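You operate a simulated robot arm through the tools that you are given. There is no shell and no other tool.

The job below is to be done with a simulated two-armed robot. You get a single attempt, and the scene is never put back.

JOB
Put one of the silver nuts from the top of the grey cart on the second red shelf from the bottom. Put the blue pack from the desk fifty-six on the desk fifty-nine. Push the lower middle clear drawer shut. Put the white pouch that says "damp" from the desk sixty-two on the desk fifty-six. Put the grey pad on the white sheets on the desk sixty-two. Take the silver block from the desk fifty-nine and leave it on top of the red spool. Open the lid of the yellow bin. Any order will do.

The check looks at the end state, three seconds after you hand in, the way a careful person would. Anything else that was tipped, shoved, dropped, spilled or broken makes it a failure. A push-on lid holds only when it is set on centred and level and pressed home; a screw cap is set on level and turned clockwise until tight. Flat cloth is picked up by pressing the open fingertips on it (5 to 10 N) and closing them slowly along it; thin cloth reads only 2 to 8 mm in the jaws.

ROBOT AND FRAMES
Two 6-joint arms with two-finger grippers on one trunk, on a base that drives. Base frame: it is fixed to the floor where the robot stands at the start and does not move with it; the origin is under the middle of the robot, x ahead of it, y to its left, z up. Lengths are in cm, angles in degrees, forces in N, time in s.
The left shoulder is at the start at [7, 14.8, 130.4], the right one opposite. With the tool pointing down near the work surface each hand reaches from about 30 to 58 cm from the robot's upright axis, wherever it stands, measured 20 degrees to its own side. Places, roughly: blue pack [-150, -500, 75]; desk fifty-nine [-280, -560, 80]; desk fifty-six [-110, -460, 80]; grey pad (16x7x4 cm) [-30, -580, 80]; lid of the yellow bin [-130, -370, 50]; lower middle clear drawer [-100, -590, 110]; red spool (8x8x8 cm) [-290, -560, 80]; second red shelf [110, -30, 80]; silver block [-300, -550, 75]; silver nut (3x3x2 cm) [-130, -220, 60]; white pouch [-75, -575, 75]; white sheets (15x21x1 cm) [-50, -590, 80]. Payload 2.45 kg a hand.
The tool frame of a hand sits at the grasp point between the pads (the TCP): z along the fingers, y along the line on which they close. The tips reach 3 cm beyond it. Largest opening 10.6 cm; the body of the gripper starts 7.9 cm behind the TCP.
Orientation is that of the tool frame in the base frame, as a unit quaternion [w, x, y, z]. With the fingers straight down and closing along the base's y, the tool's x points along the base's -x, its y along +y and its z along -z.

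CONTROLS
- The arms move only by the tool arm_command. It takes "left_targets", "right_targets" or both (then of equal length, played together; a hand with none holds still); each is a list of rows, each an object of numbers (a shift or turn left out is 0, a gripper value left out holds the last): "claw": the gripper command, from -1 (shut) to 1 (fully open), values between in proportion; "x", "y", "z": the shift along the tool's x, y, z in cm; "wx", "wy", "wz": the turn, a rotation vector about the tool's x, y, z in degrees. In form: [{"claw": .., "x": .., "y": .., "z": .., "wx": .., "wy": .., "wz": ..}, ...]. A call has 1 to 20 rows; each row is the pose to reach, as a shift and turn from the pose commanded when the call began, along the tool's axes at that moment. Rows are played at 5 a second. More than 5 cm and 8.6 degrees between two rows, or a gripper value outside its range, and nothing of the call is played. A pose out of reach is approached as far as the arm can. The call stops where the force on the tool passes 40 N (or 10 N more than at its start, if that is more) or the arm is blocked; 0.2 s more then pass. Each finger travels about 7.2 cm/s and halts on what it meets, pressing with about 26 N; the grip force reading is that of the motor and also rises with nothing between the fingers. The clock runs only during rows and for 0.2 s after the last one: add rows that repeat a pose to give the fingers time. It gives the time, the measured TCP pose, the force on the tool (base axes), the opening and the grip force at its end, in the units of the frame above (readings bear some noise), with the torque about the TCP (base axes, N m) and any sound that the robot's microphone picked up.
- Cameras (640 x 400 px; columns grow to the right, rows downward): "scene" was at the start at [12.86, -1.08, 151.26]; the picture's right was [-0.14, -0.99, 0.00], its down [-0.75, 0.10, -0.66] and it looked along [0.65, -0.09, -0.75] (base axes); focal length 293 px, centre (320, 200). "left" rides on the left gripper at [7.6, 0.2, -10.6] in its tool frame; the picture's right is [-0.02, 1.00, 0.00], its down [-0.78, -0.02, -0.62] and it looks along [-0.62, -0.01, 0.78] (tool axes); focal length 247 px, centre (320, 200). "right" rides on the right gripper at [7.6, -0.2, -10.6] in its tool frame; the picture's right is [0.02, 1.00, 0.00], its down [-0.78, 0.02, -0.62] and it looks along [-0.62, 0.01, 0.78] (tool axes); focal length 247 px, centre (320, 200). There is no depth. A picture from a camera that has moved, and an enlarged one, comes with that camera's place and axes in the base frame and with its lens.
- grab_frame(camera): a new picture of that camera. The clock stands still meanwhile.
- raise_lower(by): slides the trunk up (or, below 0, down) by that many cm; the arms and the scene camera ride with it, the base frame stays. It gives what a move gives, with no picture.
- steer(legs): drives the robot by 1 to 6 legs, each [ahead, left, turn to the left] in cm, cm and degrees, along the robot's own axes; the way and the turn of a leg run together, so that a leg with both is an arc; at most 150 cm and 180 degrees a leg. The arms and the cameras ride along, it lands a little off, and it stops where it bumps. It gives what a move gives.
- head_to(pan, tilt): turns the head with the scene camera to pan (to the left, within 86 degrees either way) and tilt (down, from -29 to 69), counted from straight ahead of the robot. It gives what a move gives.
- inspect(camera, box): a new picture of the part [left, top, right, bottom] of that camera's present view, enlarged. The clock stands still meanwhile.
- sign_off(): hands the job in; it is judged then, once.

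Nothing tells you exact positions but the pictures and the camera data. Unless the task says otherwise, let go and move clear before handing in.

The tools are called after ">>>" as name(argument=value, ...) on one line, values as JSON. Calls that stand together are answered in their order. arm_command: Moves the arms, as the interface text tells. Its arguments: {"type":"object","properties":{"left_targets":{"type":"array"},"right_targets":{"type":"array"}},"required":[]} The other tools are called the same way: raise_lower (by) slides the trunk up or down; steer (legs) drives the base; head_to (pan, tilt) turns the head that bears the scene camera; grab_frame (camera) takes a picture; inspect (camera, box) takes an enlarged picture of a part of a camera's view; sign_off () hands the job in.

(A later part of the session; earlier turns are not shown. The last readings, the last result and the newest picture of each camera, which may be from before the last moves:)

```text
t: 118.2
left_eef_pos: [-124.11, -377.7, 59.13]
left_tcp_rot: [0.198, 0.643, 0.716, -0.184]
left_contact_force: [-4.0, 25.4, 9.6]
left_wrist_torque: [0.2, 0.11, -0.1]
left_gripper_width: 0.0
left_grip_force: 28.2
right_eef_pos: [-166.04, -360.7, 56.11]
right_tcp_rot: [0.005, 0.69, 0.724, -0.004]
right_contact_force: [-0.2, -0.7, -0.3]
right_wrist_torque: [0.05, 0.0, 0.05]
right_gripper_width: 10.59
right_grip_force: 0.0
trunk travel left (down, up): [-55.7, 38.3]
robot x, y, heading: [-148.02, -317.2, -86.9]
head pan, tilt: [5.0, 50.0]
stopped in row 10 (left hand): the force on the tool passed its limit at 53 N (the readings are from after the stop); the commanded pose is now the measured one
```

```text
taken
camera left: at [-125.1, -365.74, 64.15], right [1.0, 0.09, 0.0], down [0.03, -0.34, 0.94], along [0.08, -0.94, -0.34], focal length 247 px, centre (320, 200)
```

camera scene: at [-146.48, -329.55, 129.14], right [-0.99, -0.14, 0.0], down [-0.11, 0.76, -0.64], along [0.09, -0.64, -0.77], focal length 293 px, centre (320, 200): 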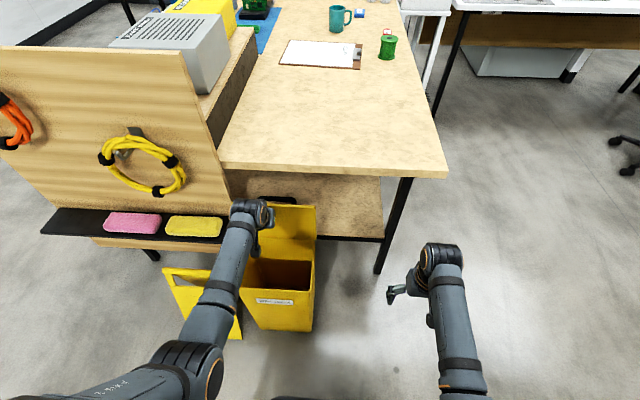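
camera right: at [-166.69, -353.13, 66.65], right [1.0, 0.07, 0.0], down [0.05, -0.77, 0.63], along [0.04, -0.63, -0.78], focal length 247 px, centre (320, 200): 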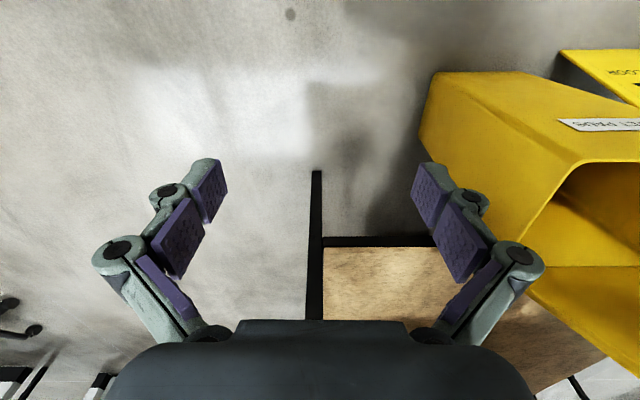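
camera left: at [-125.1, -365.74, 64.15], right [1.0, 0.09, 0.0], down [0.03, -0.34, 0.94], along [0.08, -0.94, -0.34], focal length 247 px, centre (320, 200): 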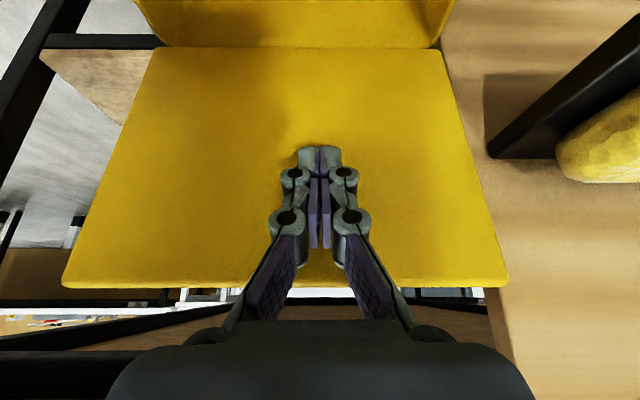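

The lid is nearly vertical and I met resistance, which I take as its stop. I'll back the hand off and lift it clear, then check that the lid stays.

>>> arm_command(left_targets=[{"x": 2.5, "z": -1.6}, {"x": 5, "z": -3.2}, {"x": 6.5, "z": -4.2}, {"x": 5, "z": -7}, {"x": 3, "z": -10.5}, {"x": 1, "z": -14}, {"x": 1, "z": -14}])

>>> steer(legs=[[-30, 0, 0]])

>>> inspect(camera="scene", box=[180, 130, 420, 310])

```text
t: 119.8
left_eef_pos: [-124.75, -369.93, 70.44]
left_tcp_rot: [0.2, 0.643, 0.715, -0.187]
left_contact_force: [-0.6, -0.2, -0.6]
left_wrist_torque: [-0.03, -0.03, 0.01]
left_gripper_width: 0.0
left_grip_force: 28.7
right_eef_pos: [-166.21, -360.86, 56.1]
right_tcp_rot: [0.005, 0.689, 0.724, -0.004]
right_contact_force: [0.1, 0.3, -0.1]
right_wrist_torque: [0.01, 0.03, -0.01]
right_gripper_width: 10.59
right_grip_force: 0.1
trunk travel left (down, up): [-55.7, 38.3]
robot x, y, heading: [-148.01, -317.13, -87.0]
head pan, tilt: [5.0, 50.0]
```

```text
t: 121.8
left_eef_pos: [-126.09, -340.28, 70.42]
left_tcp_rot: [0.202, 0.64, 0.717, -0.186]
left_contact_force: [0.3, 0.5, -0.4]
left_wrist_torque: [-0.04, -0.01, -0.01]
left_gripper_width: 0.01
left_grip_force: 28.7
right_eef_pos: [-167.64, -331.19, 56.07]
right_tcp_rot: [0.005, 0.688, 0.725, -0.004]
right_contact_force: [-0.2, -0.3, 0.8]
right_wrist_torque: [0.0, -0.01, 0.02]
right_gripper_width: 10.64
right_grip_force: 0.0
trunk travel left (down, up): [-55.7, 38.3]
robot x, y, heading: [-149.46, -287.27, -86.7]
head pan, tilt: [5.0, 50.0]
```

```text
2.22 times, centred on (300, 220) of scene
camera zoom: at [-148.02, -300.02, 129.12], right [-0.99, -0.14, 0.0], down [-0.11, 0.76, -0.64], along [0.09, -0.64, -0.77], focal length 650 px, centre (364, 156)
```

zoom: 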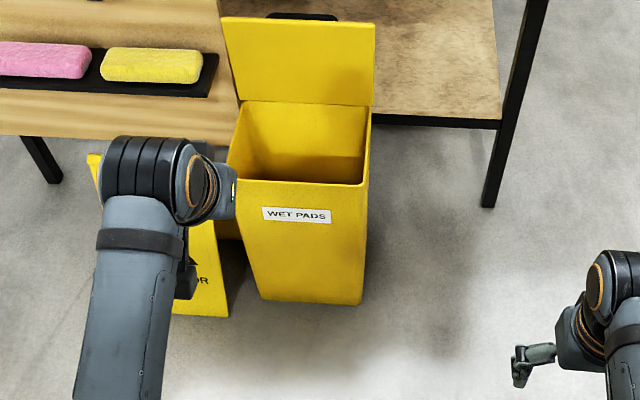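

The bin lid is open and stays. Next I'll level the left hand, raise the trunk, and survey the desks.

>>> arm_command(left_targets=[{"wy": 8.4, "claw": 0}, {"wy": 16.8}, {"wy": 25}, {"wy": 32}, {"wy": 32}])

>>> raise_lower(by=36)

>>> head_to(pan=0, tilt=25)

>>> grab_frame(camera="scene")

>>> inspect(camera="scene", box=[150, 60, 350, 185])

>>> inspect(camera="scene", box=[330, 60, 530, 185])

```text
t: 123.0
left_eef_pos: [-126.07, -340.05, 70.43]
left_tcp_rot: [-0.005, 0.668, 0.744, -0.001]
left_contact_force: [-0.3, 0.0, -0.3]
left_wrist_torque: [-0.03, -0.01, 0.02]
left_gripper_width: 5.31
left_grip_force: 0.1
right_eef_pos: [-167.52, -331.31, 55.97]
right_tcp_rot: [0.004, 0.689, 0.725, -0.004]
right_contact_force: [0.7, -0.5, 0.4]
right_wrist_torque: [-0.01, -0.01, 0.0]
right_gripper_width: 10.58
right_grip_force: 0.0
trunk travel left (down, up): [-55.7, 38.3]
robot x, y, heading: [-149.43, -287.5, -86.6]
head pan, tilt: [5.0, 50.0]
```

```text
t: 126.5
left_eef_pos: [-126.02, -340.11, 106.43]
left_tcp_rot: [-0.004, 0.668, 0.745, -0.002]
left_contact_force: [0.3, 0.1, 0.1]
left_wrist_torque: [-0.01, 0.0, -0.05]
left_gripper_width: 5.25
left_grip_force: 0.0
right_eef_pos: [-167.53, -331.21, 92.01]
right_tcp_rot: [0.005, 0.688, 0.726, -0.004]
right_contact_force: [0.0, -0.8, -0.8]
right_wrist_torque: [0.01, 0.01, 0.02]
right_gripper_width: 10.59
right_grip_force: 0.0
trunk travel left (down, up): [-91.7, 2.3]
robot x, y, heading: [-149.28, -287.43, -86.6]
head pan, tilt: [5.0, 50.0]
```

```text
t: 127.4
left_eef_pos: [-126.18, -340.13, 106.42]
left_tcp_rot: [-0.004, 0.667, 0.745, -0.002]
left_contact_force: [-0.5, -0.1, 0.5]
left_wrist_torque: [0.02, 0.0, -0.03]
left_gripper_width: 5.33
left_grip_force: 0.0
right_eef_pos: [-167.6, -331.19, 91.98]
right_tcp_rot: [0.005, 0.688, 0.725, -0.004]
right_contact_force: [0.4, -0.2, 0.1]
right_wrist_torque: [-0.01, 0.03, 0.01]
right_gripper_width: 10.62
right_grip_force: 0.1
trunk travel left (down, up): [-91.7, 2.3]
robot x, y, heading: [-149.15, -287.62, -86.8]
head pan, tilt: [0.0, 25.0]
```

```text
taken
camera scene: at [-148.6, -301.69, 168.86], right [-1.0, -0.06, 0.0], down [-0.02, 0.42, -0.91], along [0.05, -0.9, -0.42], focal length 293 px, centre (320, 200)
```

scene: 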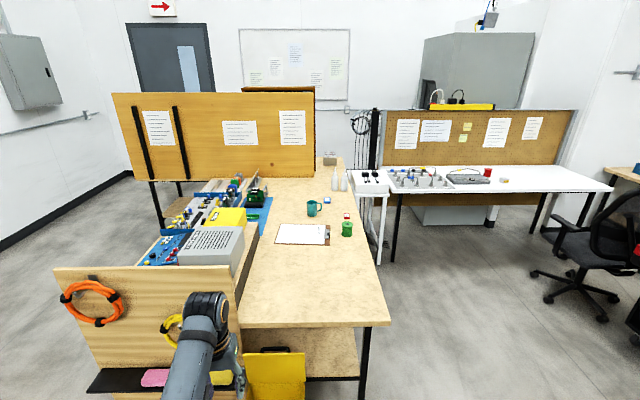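

```text
3.20 times, centred on (250, 122) of scene
camera zoom: at [-148.6, -301.69, 168.86], right [-1.0, -0.06, 0.0], down [-0.02, 0.42, -0.91], along [0.05, -0.9, -0.42], focal length 937 px, centre (544, 448)
```

zoom: 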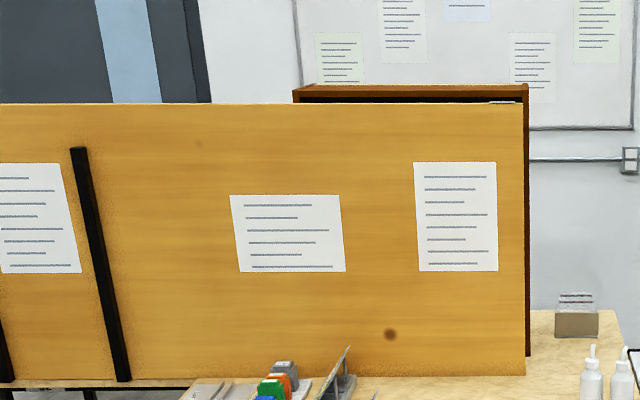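

```text
3.20 times, centred on (430, 122) of scene
camera zoom: at [-148.6, -301.69, 168.86], right [-1.0, -0.06, 0.0], down [-0.02, 0.42, -0.91], along [0.05, -0.9, -0.42], focal length 937 px, centre (-32, 448)
```

zoom: 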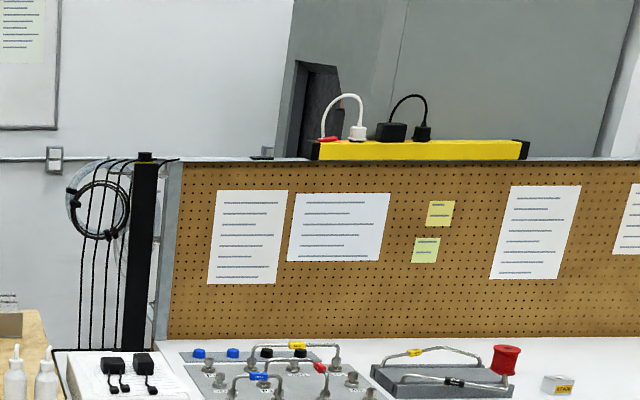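

Desk fifty-six is ahead, desk fifty-nine (white) is at the back right with the red spool and the silver block. I'll zoom in on the items.

>>> inspect(camera="scene", box=[270, 150, 400, 240])

>>> inspect(camera="scene", box=[380, 140, 540, 220])

>>> inspect(camera="scene", box=[140, 160, 290, 260])

```text
4.44 times, centred on (335, 195) of scene
camera zoom: at [-148.6, -301.69, 168.86], right [-1.0, -0.06, 0.0], down [-0.02, 0.42, -0.91], along [0.05, -0.9, -0.42], focal length 1301 px, centre (253, 222)
```

zoom: 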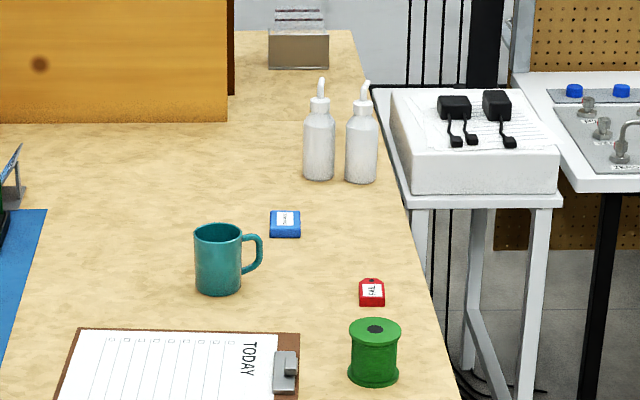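

```text
4.00 times, centred on (460, 180) of scene
camera zoom: at [-148.6, -301.69, 168.86], right [-1.0, -0.06, 0.0], down [-0.02, 0.42, -0.91], along [0.05, -0.9, -0.42], focal length 1171 px, centre (-240, 280)
```

zoom: 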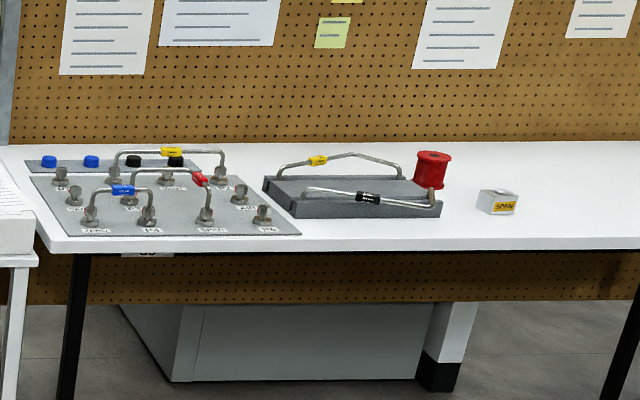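

```text
4.00 times, centred on (215, 210) of scene
camera zoom: at [-148.6, -301.69, 168.86], right [-1.0, -0.06, 0.0], down [-0.02, 0.42, -0.91], along [0.05, -0.9, -0.42], focal length 1171 px, centre (740, 160)
```

zoom: 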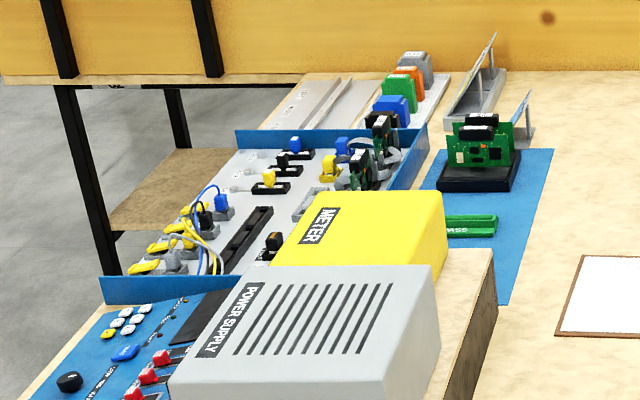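

The blue pack (small, with a white label) is near [-143, -491, 81], close to desk fifty-six's right edge. I'll drive around to that side and turn to face the desk.

>>> steer(legs=[[50, -62, -3], [108, 0, 0], [0, 0, 88]])

>>> head_to(pan=-20, tilt=45)

>>> grab_frame(camera="scene")

>>> grab_frame(camera="right")

```text
t: 140.5
left_eef_pos: [-152.98, -429.62, 106.5]
left_tcp_rot: [-0.001, -0.004, 1.0, -0.004]
left_contact_force: [0.3, 0.3, -0.9]
left_wrist_torque: [-0.04, 0.0, 0.03]
left_gripper_width: 5.28
left_grip_force: 0.1
right_eef_pos: [-165.89, -470.07, 91.98]
right_tcp_rot: [0.007, 0.023, 1.0, 0.001]
right_contact_force: [-0.3, -0.6, 0.7]
right_wrist_torque: [-0.02, 0.01, 0.02]
right_gripper_width: 10.6
right_grip_force: 0.1
trunk travel left (down, up): [-91.7, 2.3]
robot x, y, heading: [-207.45, -447.83, -2.5]
head pan, tilt: [0.0, 25.0]
```

```text
t: 141.3
left_eef_pos: [-152.92, -429.72, 106.45]
left_tcp_rot: [-0.001, -0.004, 1.0, -0.004]
left_contact_force: [0.3, 0.4, 0.4]
left_wrist_torque: [-0.02, 0.0, 0.03]
left_gripper_width: 5.29
left_grip_force: 0.0
right_eef_pos: [-165.84, -470.17, 91.93]
right_tcp_rot: [0.006, 0.024, 1.0, 0.0]
right_contact_force: [0.5, 0.0, 0.3]
right_wrist_torque: [-0.01, 0.01, -0.02]
right_gripper_width: 10.6
right_grip_force: 0.1
trunk travel left (down, up): [-91.7, 2.3]
robot x, y, heading: [-207.68, -447.39, -2.4]
head pan, tilt: [-20.0, 45.0]
```

```text
taken
camera scene: at [-195.03, -451.13, 165.81], right [-0.38, -0.92, 0.0], down [-0.65, 0.27, -0.71], along [0.65, -0.27, -0.71], focal length 293 px, centre (320, 200)
```

scene: 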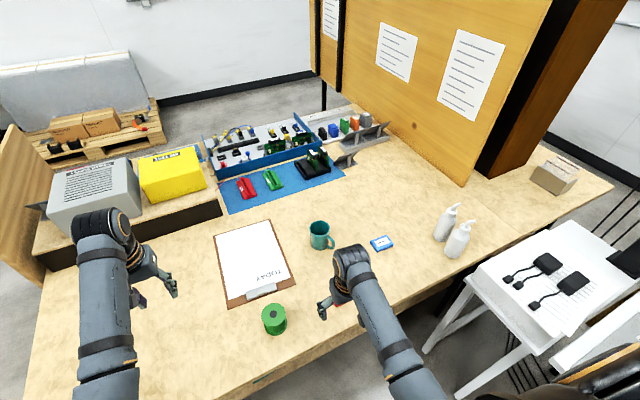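

```text
taken
camera right: at [-173.77, -470.06, 102.59], right [0.03, 1.0, 0.0], down [0.78, -0.02, 0.63], along [0.63, -0.01, -0.78], focal length 247 px, centre (320, 200)
```

right: 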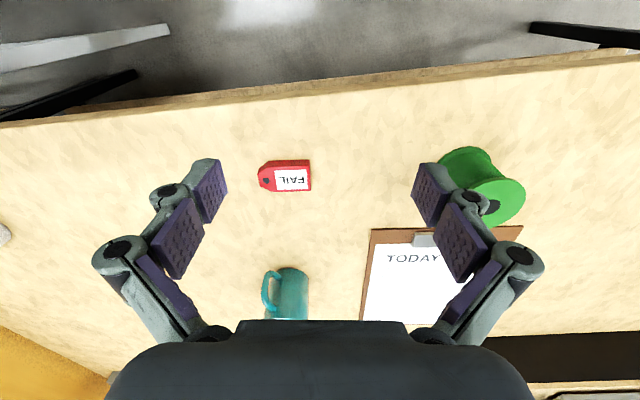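

The blue pack triangulates to [-143, -497, 77.5]. I'll move the base toward it, clear of the white stand.

>>> steer(legs=[[14, -26.4, 2.4]])

>>> grab_frame(camera="right")

>>> grab_frame(camera="scene")

```text
t: 143.3
left_eef_pos: [-140.41, -453.79, 106.42]
left_tcp_rot: [-0.002, -0.024, 1.0, -0.004]
left_contact_force: [-0.9, 1.1, -0.3]
left_wrist_torque: [-0.02, -0.04, 0.0]
left_gripper_width: 5.31
left_grip_force: 0.0
right_eef_pos: [-151.62, -494.77, 92.02]
right_tcp_rot: [0.006, 0.004, 1.0, 0.0]
right_contact_force: [0.7, 0.0, -0.9]
right_wrist_torque: [-0.03, 0.0, 0.02]
right_gripper_width: 10.61
right_grip_force: 0.0
trunk travel left (down, up): [-91.7, 2.3]
robot x, y, heading: [-194.04, -474.56, -0.3]
head pan, tilt: [-20.0, 45.0]
```

```text
taken
camera right: at [-159.49, -495.04, 102.64], right [-0.01, 1.0, 0.0], down [0.78, 0.01, 0.63], along [0.63, 0.01, -0.78], focal length 247 px, centre (320, 200)
```

right: 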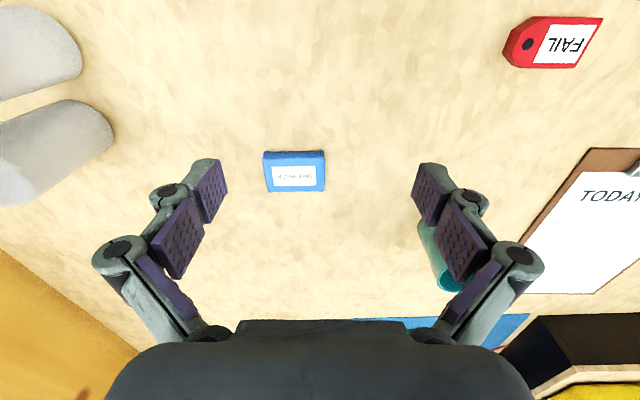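

```text
taken
camera scene: at [-181.53, -476.91, 165.82], right [-0.34, -0.94, 0.0], down [-0.66, 0.24, -0.71], along [0.66, -0.24, -0.71], focal length 293 px, centre (320, 200)
```

scene: 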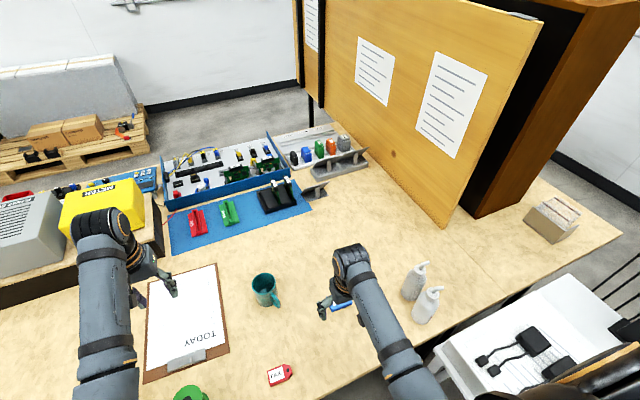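

The blue pack is just ahead of the hand at [-143.3, -497.9]. I'll move over it and descend.

>>> arm_command(right_targets=[{"x": -2.8, "y": -1, "claw": 1}, {"x": -5.6, "y": -2}, {"x": -8.3, "y": -3.1}, {"x": -8.3, "y": -3.1, "z": 3.5}, {"x": -8.3, "y": -3.1, "z": 7}, {"x": -8.3, "y": -3.1, "z": 10}, {"x": -8.3, "y": -3.1, "z": 10}])

>>> grab_frame(camera="right")

>>> grab_frame(camera="scene")

```text
t: 144.9
left_eef_pos: [-140.14, -453.92, 106.42]
left_tcp_rot: [-0.002, -0.025, 1.0, -0.005]
left_contact_force: [0.3, 0.8, 0.8]
left_wrist_torque: [-0.01, -0.03, -0.02]
left_gripper_width: 5.31
left_grip_force: 0.0
right_eef_pos: [-143.17, -497.99, 81.92]
right_tcp_rot: [0.006, 0.004, 1.0, 0.001]
right_contact_force: [0.0, -0.3, 0.7]
right_wrist_torque: [-0.01, 0.01, 0.02]
right_gripper_width: 10.6
right_grip_force: 0.0
trunk travel left (down, up): [-91.7, 2.3]
robot x, y, heading: [-194.3, -474.55, -0.1]
head pan, tilt: [-20.0, 45.0]
```

```text
taken
camera right: at [-151.1, -498.3, 92.49], right [-0.01, 1.0, 0.0], down [0.78, 0.01, 0.63], along [0.63, 0.01, -0.78], focal length 247 px, centre (320, 200)
```

right: 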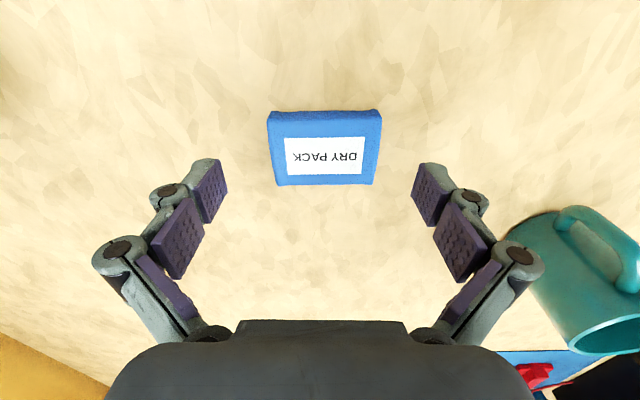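

```text
taken
camera scene: at [-181.46, -477.12, 165.81], right [-0.34, -0.94, 0.0], down [-0.66, 0.24, -0.71], along [0.66, -0.24, -0.71], focal length 293 px, centre (320, 200)
```

scene: 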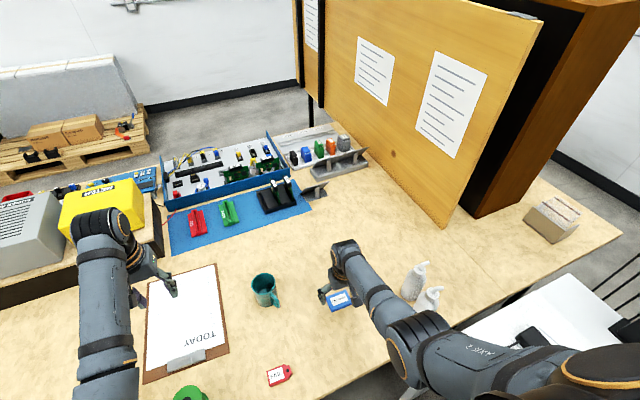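

The label reads "DRY PACK" and it is centred. I'll descend to the desk level and close.

>>> arm_command(right_targets=[{"z": 1}, {"z": 2}, {"z": 2.6}, {"z": 2.6}])

>>> grab_frame(camera="right")

```text
t: 145.9
left_eef_pos: [-140.21, -453.95, 106.42]
left_tcp_rot: [-0.002, -0.024, 1.0, -0.004]
left_contact_force: [0.0, 0.0, -1.5]
left_wrist_torque: [-0.02, 0.0, 0.0]
left_gripper_width: 5.29
left_grip_force: 0.1
right_eef_pos: [-143.13, -498.06, 79.6]
right_tcp_rot: [0.006, 0.003, 1.0, 0.001]
right_contact_force: [1.2, 0.3, -0.8]
right_wrist_torque: [-0.01, 0.01, 0.03]
right_gripper_width: 10.61
right_grip_force: 0.0
trunk travel left (down, up): [-91.7, 2.3]
robot x, y, heading: [-194.21, -474.24, -0.1]
head pan, tilt: [-20.0, 45.0]
```

```text
taken
camera right: at [-150.96, -498.32, 90.01], right [-0.02, 1.0, 0.0], down [0.78, 0.01, 0.63], along [0.63, 0.01, -0.78], focal length 247 px, centre (320, 200)
```

right: 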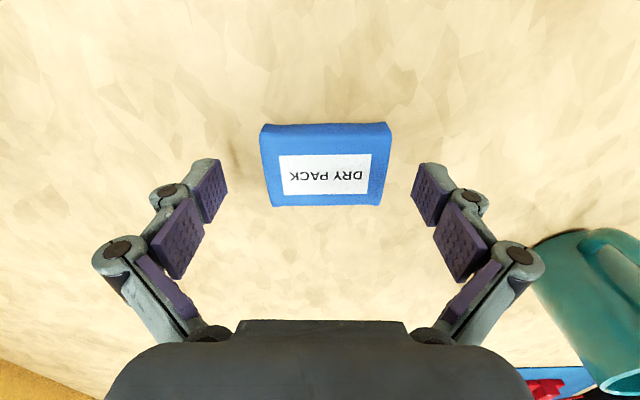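

I'll shift 1 cm back toward the pack's centre and close gently.

>>> arm_command(right_targets=[{"x": 0.9, "claw": 1}, {"x": 0.9, "claw": 0.5}, {"x": 0.9, "claw": 0.2}, {"x": 0.9, "claw": -0.2}, {"x": 0.9, "claw": -0.6}, {"x": 0.9, "claw": -1}, {"x": 0.9, "claw": -1}])

>>> grab_frame(camera="right")

```text
t: 147.6
left_eef_pos: [-140.34, -453.89, 106.43]
left_tcp_rot: [-0.002, -0.024, 1.0, -0.005]
left_contact_force: [0.7, -0.4, -0.6]
left_wrist_torque: [0.02, -0.02, 0.0]
left_gripper_width: 5.29
left_grip_force: 0.0
right_eef_pos: [-144.16, -498.04, 79.43]
right_tcp_rot: [0.007, 0.004, 1.0, 0.0]
right_contact_force: [-0.4, 0.2, 4.5]
right_wrist_torque: [0.07, 0.01, 0.08]
right_gripper_width: 7.47
right_grip_force: 26.1
trunk travel left (down, up): [-91.7, 2.3]
robot x, y, heading: [-194.15, -474.52, -0.5]
head pan, tilt: [-20.0, 45.0]
```

```text
taken
camera right: at [-151.96, -498.26, 90.06], right [-0.01, 1.0, 0.0], down [0.78, 0.01, 0.63], along [0.63, 0.01, -0.78], focal length 247 px, centre (320, 200)
```

right: 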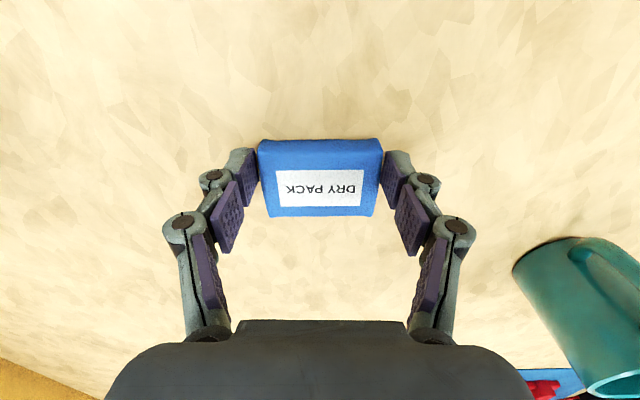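

The pack is gripped at 7.5 cm. I'll lift it and check.

>>> arm_command(right_targets=[{"z": -1}, {"z": -3}, {"z": -6}, {"z": -10}, {"z": -14}, {"z": -14, "x": 3}, {"z": -14, "x": 7}, {"z": -14, "x": 7}])

>>> grab_frame(camera="right")

>>> grab_frame(camera="scene")

```text
t: 149.3
left_eef_pos: [-140.21, -453.9, 106.39]
left_tcp_rot: [-0.002, -0.024, 1.0, -0.004]
left_contact_force: [-0.1, -0.1, -0.6]
left_wrist_torque: [0.01, 0.02, -0.01]
left_gripper_width: 5.29
left_grip_force: 0.1
right_eef_pos: [-151.6, -497.83, 93.38]
right_tcp_rot: [0.005, 0.003, 1.0, 0.001]
right_contact_force: [0.3, -0.5, 0.0]
right_wrist_torque: [-0.02, 0.0, -0.02]
right_gripper_width: 7.49
right_grip_force: 25.7
trunk travel left (down, up): [-91.7, 2.3]
robot x, y, heading: [-194.04, -474.4, -0.2]
head pan, tilt: [-20.0, 45.0]
```

```text
taken
camera right: at [-159.31, -498.15, 103.99], right [-0.01, 1.0, 0.0], down [0.78, 0.01, 0.63], along [0.63, 0.01, -0.78], focal length 247 px, centre (320, 200)
```

right: 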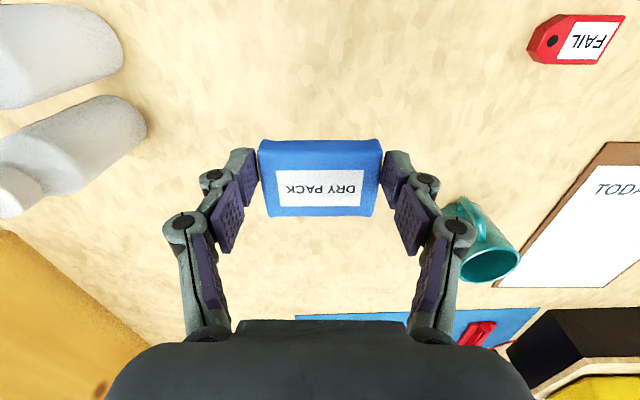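

```text
taken
camera scene: at [-181.28, -477.11, 165.79], right [-0.34, -0.94, 0.0], down [-0.66, 0.24, -0.71], along [0.66, -0.24, -0.71], focal length 293 px, centre (320, 200)
```

scene: 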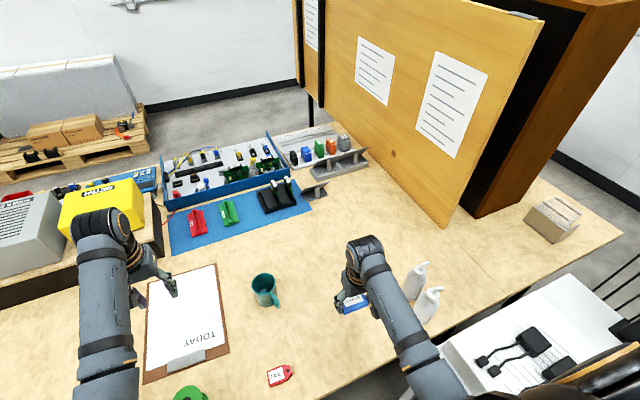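

The pack is held. I'll back off, turn to face desk fifty-nine, and look at its surface.

>>> steer(legs=[[-38, 30, 0], [0, 0, -90], [0, -52, 0]])

>>> head_to(pan=0, tilt=35)

>>> grab_frame(camera="scene")

```text
t: 158.6
left_eef_pos: [-261.71, -499.01, 106.36]
left_tcp_rot: [-0.004, 0.683, 0.73, -0.002]
left_contact_force: [-0.2, -0.1, 0.2]
left_wrist_torque: [0.04, 0.01, 0.02]
left_gripper_width: 5.29
left_grip_force: 0.0
right_eef_pos: [-305.98, -488.56, 93.57]
right_tcp_rot: [0.005, 0.703, 0.711, -0.004]
right_contact_force: [-0.5, -0.8, -0.5]
right_wrist_torque: [0.0, -0.02, 0.04]
right_gripper_width: 7.44
right_grip_force: 26.2
trunk travel left (down, up): [-91.7, 2.3]
robot x, y, heading: [-283.16, -445.39, -89.4]
head pan, tilt: [-20.0, 45.0]
```

```text
t: 159.4
left_eef_pos: [-261.91, -499.04, 106.41]
left_tcp_rot: [-0.004, 0.683, 0.731, -0.002]
left_contact_force: [-0.5, -0.7, 0.0]
left_wrist_torque: [0.01, -0.01, -0.01]
left_gripper_width: 5.29
left_grip_force: 0.1
right_eef_pos: [-306.13, -488.48, 93.43]
right_tcp_rot: [0.006, 0.703, 0.711, -0.002]
right_contact_force: [-0.2, 0.0, -0.7]
right_wrist_torque: [-0.02, -0.01, 0.02]
right_gripper_width: 7.44
right_grip_force: 25.3
trunk travel left (down, up): [-91.7, 2.3]
robot x, y, heading: [-282.81, -445.36, -89.1]
head pan, tilt: [0.0, 35.0]
```

```text
taken
camera scene: at [-282.95, -459.27, 167.28], right [-1.0, -0.01, 0.0], down [-0.01, 0.57, -0.82], along [0.01, -0.82, -0.57], focal length 293 px, centre (320, 200)
```

scene: 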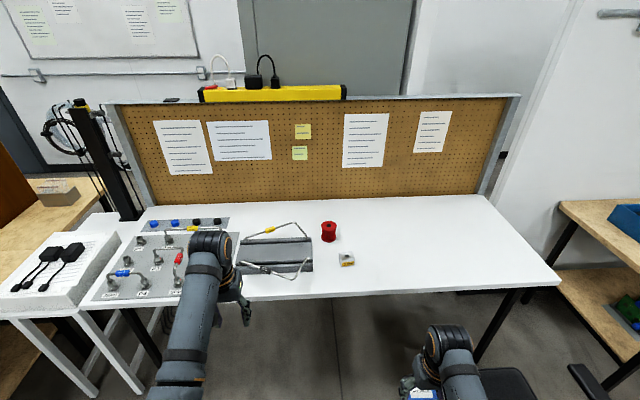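

Desk fifty-nine's surface is at z≈77 with the spool at [-286, -558] and the block at [-293, -543.5]. I'll drive in to set the blue pack at about [-309, -546].

>>> steer(legs=[[56.5, -3, 0]])

>>> grab_frame(camera="right")

>>> head_to(pan=-10, tilt=60)

>>> grab_frame(camera="scene")

```text
t: 162.7
left_eef_pos: [-264.31, -555.39, 106.37]
left_tcp_rot: [-0.004, 0.684, 0.73, -0.002]
left_contact_force: [0.6, -0.2, 0.1]
left_wrist_torque: [-0.06, 0.0, -0.01]
left_gripper_width: 5.29
left_grip_force: 0.1
right_eef_pos: [-308.34, -544.86, 93.43]
right_tcp_rot: [0.005, 0.705, 0.71, -0.003]
right_contact_force: [0.2, -0.3, 0.0]
right_wrist_torque: [-0.02, 0.0, -0.01]
right_gripper_width: 7.44
right_grip_force: 25.9
trunk travel left (down, up): [-91.7, 2.3]
robot x, y, heading: [-285.49, -502.07, -89.3]
head pan, tilt: [0.0, 35.0]
```

```text
taken
camera right: at [-308.69, -537.17, 104.04], right [1.0, 0.03, 0.0], down [0.02, -0.78, 0.63], along [0.02, -0.63, -0.78], focal length 247 px, centre (320, 200)
```

right: 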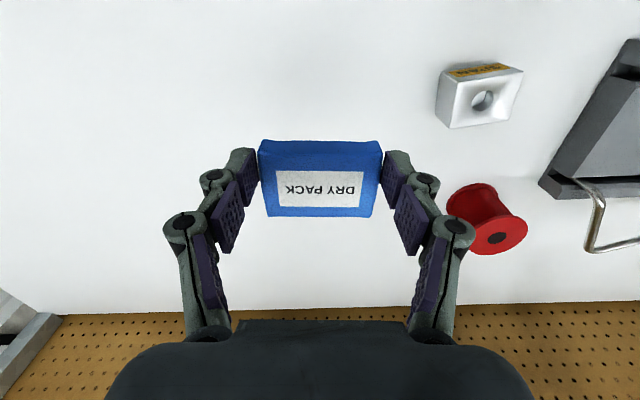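

```text
t: 163.5
left_eef_pos: [-264.36, -555.58, 106.4]
left_tcp_rot: [-0.005, 0.684, 0.73, -0.001]
left_contact_force: [0.4, -1.0, -0.7]
left_wrist_torque: [-0.02, 0.01, 0.0]
left_gripper_width: 5.29
left_grip_force: 0.1
right_eef_pos: [-308.34, -544.93, 93.35]
right_tcp_rot: [0.004, 0.704, 0.71, -0.003]
right_contact_force: [0.2, -0.7, -1.2]
right_wrist_torque: [0.01, 0.01, -0.02]
right_gripper_width: 7.41
right_grip_force: 25.9
trunk travel left (down, up): [-91.7, 2.3]
robot x, y, heading: [-285.18, -502.16, -89.4]
head pan, tilt: [-10.0, 60.0]
```

```text
taken
camera scene: at [-286.36, -513.56, 163.86], right [-0.99, 0.16, 0.0], down [0.14, 0.85, -0.5], along [-0.08, -0.49, -0.87], focal length 293 px, centre (320, 200)
```

scene: 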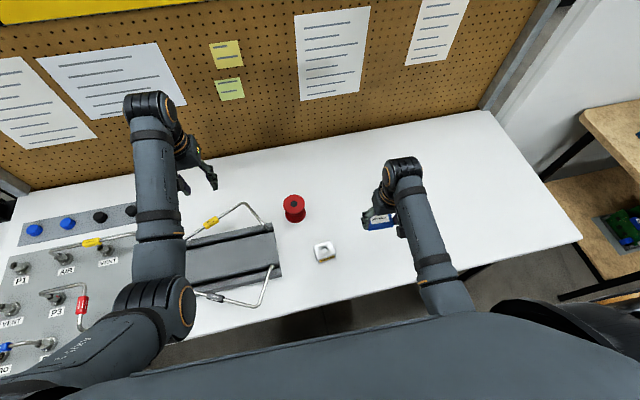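

The area under the pack is clear. I'll lower it toward the desk.

>>> arm_command(right_targets=[{"z": 3}, {"z": 6}, {"z": 9}, {"z": 11}, {"z": 12}, {"z": 12}])

>>> arm_command(right_targets=[{"z": 0.3}, {"z": 0.6}, {"z": 0.9}, {"z": 1.2}, {"z": 1.2}])

>>> inspect(camera="scene", box=[300, 140, 460, 280])

```text
t: 164.9
left_eef_pos: [-264.13, -555.56, 106.47]
left_tcp_rot: [-0.004, 0.684, 0.73, -0.002]
left_contact_force: [0.1, 0.0, 0.4]
left_wrist_torque: [0.0, 0.0, 0.01]
left_gripper_width: 5.32
left_grip_force: 0.0
right_eef_pos: [-308.47, -545.02, 81.4]
right_tcp_rot: [0.005, 0.704, 0.711, -0.004]
right_contact_force: [-0.2, 0.6, -0.5]
right_wrist_torque: [0.04, -0.03, 0.0]
right_gripper_width: 7.44
right_grip_force: 26.2
trunk travel left (down, up): [-91.7, 2.3]
robot x, y, heading: [-285.47, -501.81, -89.1]
head pan, tilt: [-10.0, 60.0]
```

```text
t: 166.1
left_eef_pos: [-264.28, -555.57, 106.48]
left_tcp_rot: [-0.004, 0.684, 0.729, -0.002]
left_contact_force: [0.1, 0.1, 0.2]
left_wrist_torque: [-0.01, 0.02, -0.03]
left_gripper_width: 5.32
left_grip_force: 0.1
right_eef_pos: [-308.27, -545.01, 80.38]
right_tcp_rot: [0.005, 0.704, 0.71, -0.003]
right_contact_force: [1.4, -0.8, -0.7]
right_wrist_torque: [0.0, 0.02, -0.01]
right_gripper_width: 7.43
right_grip_force: 26.1
trunk travel left (down, up): [-91.7, 2.3]
robot x, y, heading: [-285.42, -501.62, -88.9]
head pan, tilt: [-10.0, 60.0]
```

```text
2.86 times, centred on (380, 210) of scene
camera zoom: at [-286.36, -513.51, 163.86], right [-0.99, 0.16, 0.0], down [0.14, 0.85, -0.5], along [-0.08, -0.49, -0.87], focal length 836 px, centre (149, 171)
```

zoom: 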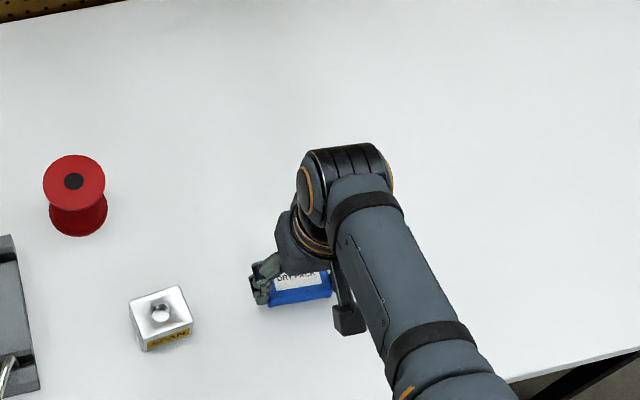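

No contact yet. I'll continue down slowly.

>>> arm_command(right_targets=[{"z": 0.3}, {"z": 0.6}, {"z": 0.9}, {"z": 0.9}])

>>> arm_command(right_targets=[{"z": 0.2}, {"z": 0.4}, {"z": 0.6}, {"z": 0.6}])

```text
t: 167.1
left_eef_pos: [-264.18, -555.31, 106.48]
left_tcp_rot: [-0.004, 0.684, 0.73, -0.002]
left_contact_force: [1.0, 0.7, -0.6]
left_wrist_torque: [0.0, -0.02, 0.0]
left_gripper_width: 5.31
left_grip_force: 0.0
right_eef_pos: [-308.2, -545.21, 79.6]
right_tcp_rot: [0.007, 0.704, 0.71, -0.004]
right_contact_force: [-2.5, 0.7, 17.4]
right_wrist_torque: [0.12, 0.09, -0.02]
right_gripper_width: 7.42
right_grip_force: 25.9
trunk travel left (down, up): [-91.7, 2.3]
robot x, y, heading: [-285.27, -501.9, -89.2]
head pan, tilt: [-10.0, 60.0]
```

```text
t: 168.1
left_eef_pos: [-264.24, -555.45, 106.61]
left_tcp_rot: [-0.004, 0.684, 0.73, -0.002]
left_contact_force: [-0.5, 0.5, 0.3]
left_wrist_torque: [0.01, 0.02, 0.02]
left_gripper_width: 5.27
left_grip_force: 0.0
right_eef_pos: [-308.44, -545.01, 78.91]
right_tcp_rot: [0.006, 0.704, 0.71, -0.004]
right_contact_force: [-4.9, -3.2, 17.6]
right_wrist_torque: [-0.1, 0.2, 0.03]
right_gripper_width: 7.42
right_grip_force: 26.4
trunk travel left (down, up): [-91.7, 2.3]
robot x, y, heading: [-285.36, -502.09, -89.2]
head pan, tilt: [-10.0, 60.0]
```

Contact with the desk; I'll ease up slightly, release, and lift away.

>>> arm_command(right_targets=[{"z": -0.4}, {"z": -0.4, "claw": 0.6}, {"z": -0.4, "claw": 0.85}, {"z": -0.4, "claw": 0.85}, {"z": -3, "claw": 0.85}, {"z": -7, "claw": 0.85}, {"z": -11, "claw": 0.85}, {"z": -11, "claw": 0.85}])

>>> grab_frame(camera="right")

```text
t: 169.9
left_eef_pos: [-264.26, -555.51, 106.39]
left_tcp_rot: [-0.005, 0.684, 0.729, -0.002]
left_contact_force: [0.2, 0.0, 0.7]
left_wrist_torque: [0.02, 0.0, -0.03]
left_gripper_width: 5.32
left_grip_force: 0.0
right_eef_pos: [-308.54, -544.96, 89.9]
right_tcp_rot: [0.004, 0.704, 0.71, -0.003]
right_contact_force: [0.0, -0.6, 0.2]
right_wrist_torque: [0.02, 0.02, 0.02]
right_gripper_width: 9.8
right_grip_force: 0.1
trunk travel left (down, up): [-91.7, 2.3]
robot x, y, heading: [-285.76, -502.03, -89.1]
head pan, tilt: [-10.0, 60.0]
```

```text
taken
camera right: at [-308.74, -537.34, 100.4], right [1.0, 0.03, 0.0], down [0.02, -0.78, 0.63], along [0.02, -0.63, -0.78], focal length 247 px, centre (320, 200)
```

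right: 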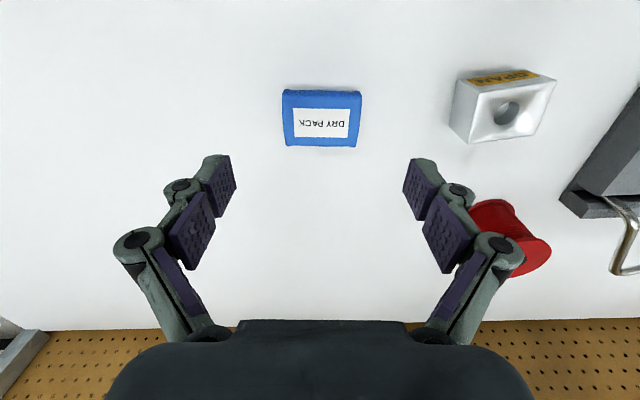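

The blue pack rests on desk fifty-nine. Next is the silver block; I'll shift the base left so the right hand lines up with it.

>>> steer(legs=[[0, 14.3, 0]])

>>> grab_frame(camera="right")

>>> inspect(camera="scene", box=[280, 160, 440, 260])

```text
t: 171.3
left_eef_pos: [-250.27, -555.24, 106.29]
left_tcp_rot: [-0.003, 0.684, 0.729, -0.001]
left_contact_force: [0.4, -0.3, -0.5]
left_wrist_torque: [0.0, -0.03, -0.03]
left_gripper_width: 5.32
left_grip_force: 0.0
right_eef_pos: [-294.35, -544.76, 89.75]
right_tcp_rot: [0.006, 0.703, 0.711, -0.003]
right_contact_force: [0.1, 0.1, 0.9]
right_wrist_torque: [0.01, -0.01, 0.04]
right_gripper_width: 9.8
right_grip_force: 0.1
trunk travel left (down, up): [-91.7, 2.3]
robot x, y, heading: [-271.48, -501.66, -89.3]
head pan, tilt: [-10.0, 60.0]
```

```text
taken
camera right: at [-294.76, -537.17, 100.32], right [1.0, 0.03, 0.0], down [0.02, -0.78, 0.63], along [0.02, -0.63, -0.78], focal length 247 px, centre (320, 200)
```

right: 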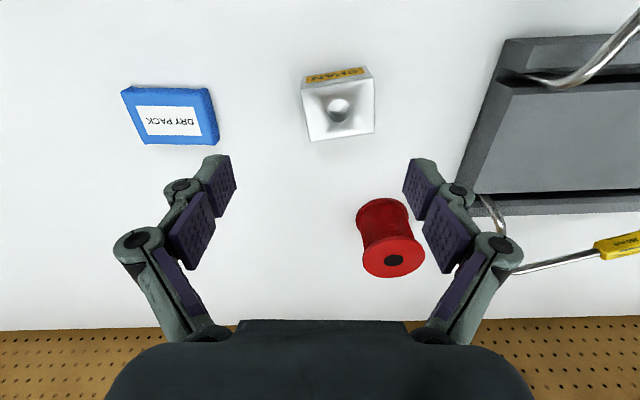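

```text
4.00 times, centred on (360, 210) of scene
camera zoom: at [-272.5, -513.32, 163.85], right [-0.99, 0.16, 0.0], down [0.14, 0.85, -0.5], along [-0.08, -0.49, -0.87], focal length 1171 px, centre (160, 160)
```

zoom: 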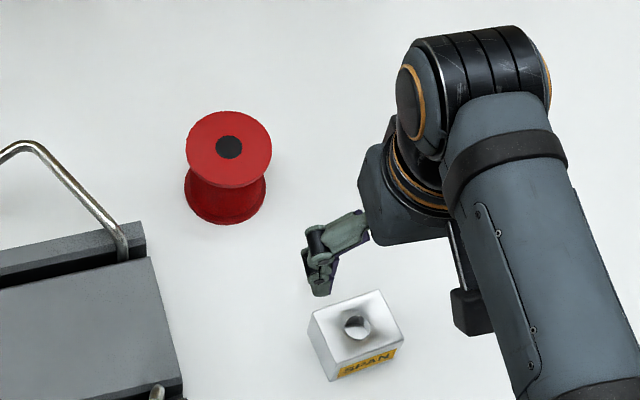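

The block's top is at z≈80, centred at [-293.1, -544.3], turned about 10°. I'll align the right hand, descend and grip it.

>>> arm_command(right_targets=[{"x": 0.2, "y": 0.6, "wz": -5, "claw": 0.9}, {"x": 0.46, "y": 1.25, "wz": -10}, {"x": 0.46, "y": 1.25, "z": 3, "wz": -10}, {"x": 0.46, "y": 1.25, "z": 6, "wz": -10}, {"x": 0.46, "y": 1.25, "z": 6, "wz": -10}])

>>> grab_frame(camera="right")

```text
t: 172.5
left_eef_pos: [-250.12, -555.29, 106.54]
left_tcp_rot: [-0.004, 0.684, 0.73, -0.001]
left_contact_force: [0.0, 0.5, 1.0]
left_wrist_torque: [0.0, -0.03, 0.01]
left_gripper_width: 5.29
left_grip_force: 0.1
right_eef_pos: [-292.87, -544.43, 83.77]
right_tcp_rot: [0.004, 0.64, 0.769, -0.004]
right_contact_force: [-0.3, -0.5, -0.5]
right_wrist_torque: [0.02, 0.03, 0.04]
right_gripper_width: 10.06
right_grip_force: 0.0
trunk travel left (down, up): [-91.7, 2.3]
robot x, y, heading: [-271.41, -501.87, -89.5]
head pan, tilt: [-10.0, 60.0]
```

```text
taken
camera right: at [-294.55, -536.96, 94.33], right [0.98, 0.2, 0.0], down [0.16, -0.76, 0.63], along [0.13, -0.62, -0.78], focal length 247 px, centre (320, 200)
```

right: 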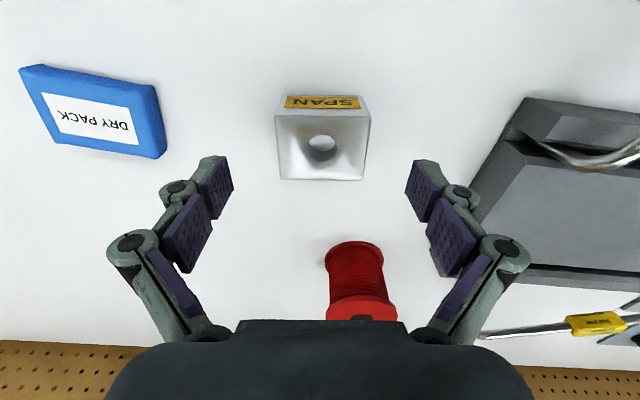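

Aligned. I'll go down the last 4 cm and close.

>>> arm_command(right_targets=[{"x": 0.2, "z": 1.5}, {"x": 0.3, "z": 3}, {"x": 0.3, "z": 3.9}, {"x": 0.3, "z": 3.9, "claw": 0.4}, {"x": 0.3, "z": 3.9, "claw": 0}, {"x": 0.3, "z": 3.9, "claw": -0.5}, {"x": 0.3, "z": 3.9, "claw": -1}, {"x": 0.3, "z": 3.9, "claw": -1}])

>>> grab_frame(camera="right")

```text
t: 174.3
left_eef_pos: [-250.02, -555.28, 106.37]
left_tcp_rot: [-0.005, 0.684, 0.73, -0.001]
left_contact_force: [-0.2, 0.2, -1.2]
left_wrist_torque: [-0.01, 0.01, 0.01]
left_gripper_width: 5.28
left_grip_force: 0.0
right_eef_pos: [-293.03, -544.15, 79.9]
right_tcp_rot: [0.004, 0.64, 0.769, -0.003]
right_contact_force: [1.3, -0.4, -0.4]
right_wrist_torque: [0.0, -0.11, 0.0]
right_gripper_width: 5.77
right_grip_force: 25.3
trunk travel left (down, up): [-91.7, 2.3]
robot x, y, heading: [-271.31, -501.96, -89.4]
head pan, tilt: [-10.0, 60.0]
```

```text
taken
camera right: at [-294.6, -536.73, 90.46], right [0.98, 0.2, 0.0], down [0.16, -0.76, 0.63], along [0.13, -0.62, -0.78], focal length 247 px, centre (320, 200)
```

right: 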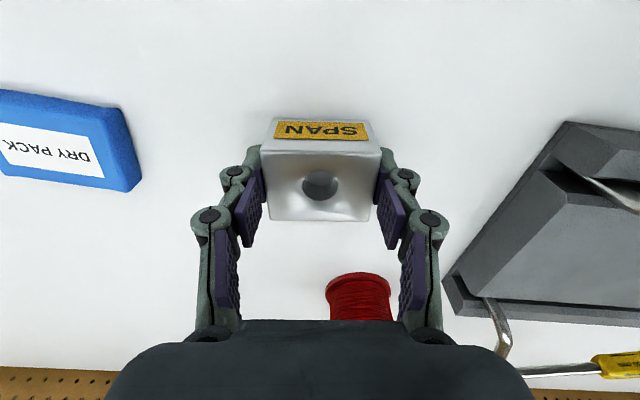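

The block is gripped. I'll lift it and move it above the red spool, using a small base shift plus the arm.

>>> arm_command(right_targets=[{"z": -2}, {"z": -5}, {"z": -9}, {"z": -13}, {"z": -13}])

>>> steer(legs=[[6, 7, 0]])

>>> grab_frame(camera="right")

>>> inspect(camera="scene", box=[280, 140, 440, 240])

```text
t: 175.5
left_eef_pos: [-250.25, -555.33, 106.34]
left_tcp_rot: [-0.004, 0.684, 0.729, -0.002]
left_contact_force: [0.5, -0.6, -0.6]
left_wrist_torque: [0.0, -0.01, 0.0]
left_gripper_width: 5.3
left_grip_force: 0.1
right_eef_pos: [-293.07, -544.09, 92.91]
right_tcp_rot: [0.004, 0.64, 0.769, -0.004]
right_contact_force: [0.2, -0.1, -1.9]
right_wrist_torque: [0.01, -0.01, -0.01]
right_gripper_width: 5.72
right_grip_force: 25.8
trunk travel left (down, up): [-91.7, 2.3]
robot x, y, heading: [-271.39, -502.15, -89.4]
head pan, tilt: [-10.0, 60.0]
```

```text
t: 176.6
left_eef_pos: [-243.39, -560.97, 106.62]
left_tcp_rot: [-0.004, 0.684, 0.73, -0.002]
left_contact_force: [-0.7, 0.0, 0.2]
left_wrist_torque: [0.0, -0.02, 0.01]
left_gripper_width: 5.33
left_grip_force: 0.2
right_eef_pos: [-286.28, -549.61, 92.81]
right_tcp_rot: [0.006, 0.639, 0.769, -0.004]
right_contact_force: [-0.3, 0.0, -2.9]
right_wrist_torque: [-0.06, -0.04, -0.01]
right_gripper_width: 5.74
right_grip_force: 26.3
trunk travel left (down, up): [-91.7, 2.3]
robot x, y, heading: [-264.13, -507.99, -89.1]
head pan, tilt: [-10.0, 60.0]
```

```text
taken
camera right: at [-288.01, -542.11, 103.42], right [0.98, 0.2, 0.0], down [0.16, -0.76, 0.63], along [0.13, -0.62, -0.77], focal length 247 px, centre (320, 200)
```

right: 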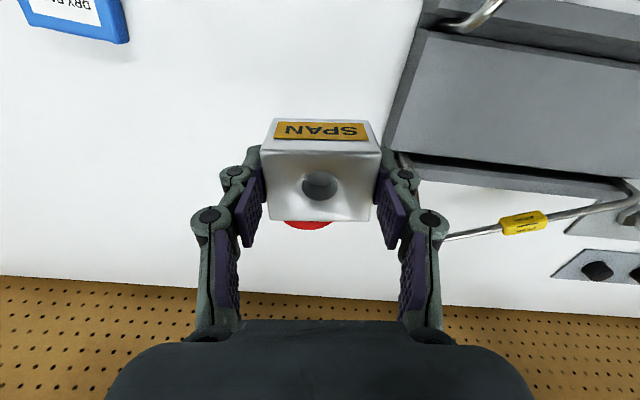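

```text
4.00 times, centred on (360, 190) of scene
camera zoom: at [-265.57, -518.84, 163.88], right [-0.99, 0.16, 0.0], down [0.14, 0.85, -0.5], along [-0.08, -0.49, -0.87], focal length 1171 px, centre (160, 240)
```

zoom: 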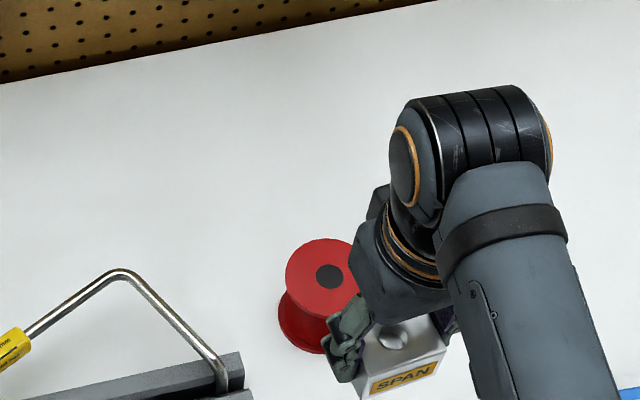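

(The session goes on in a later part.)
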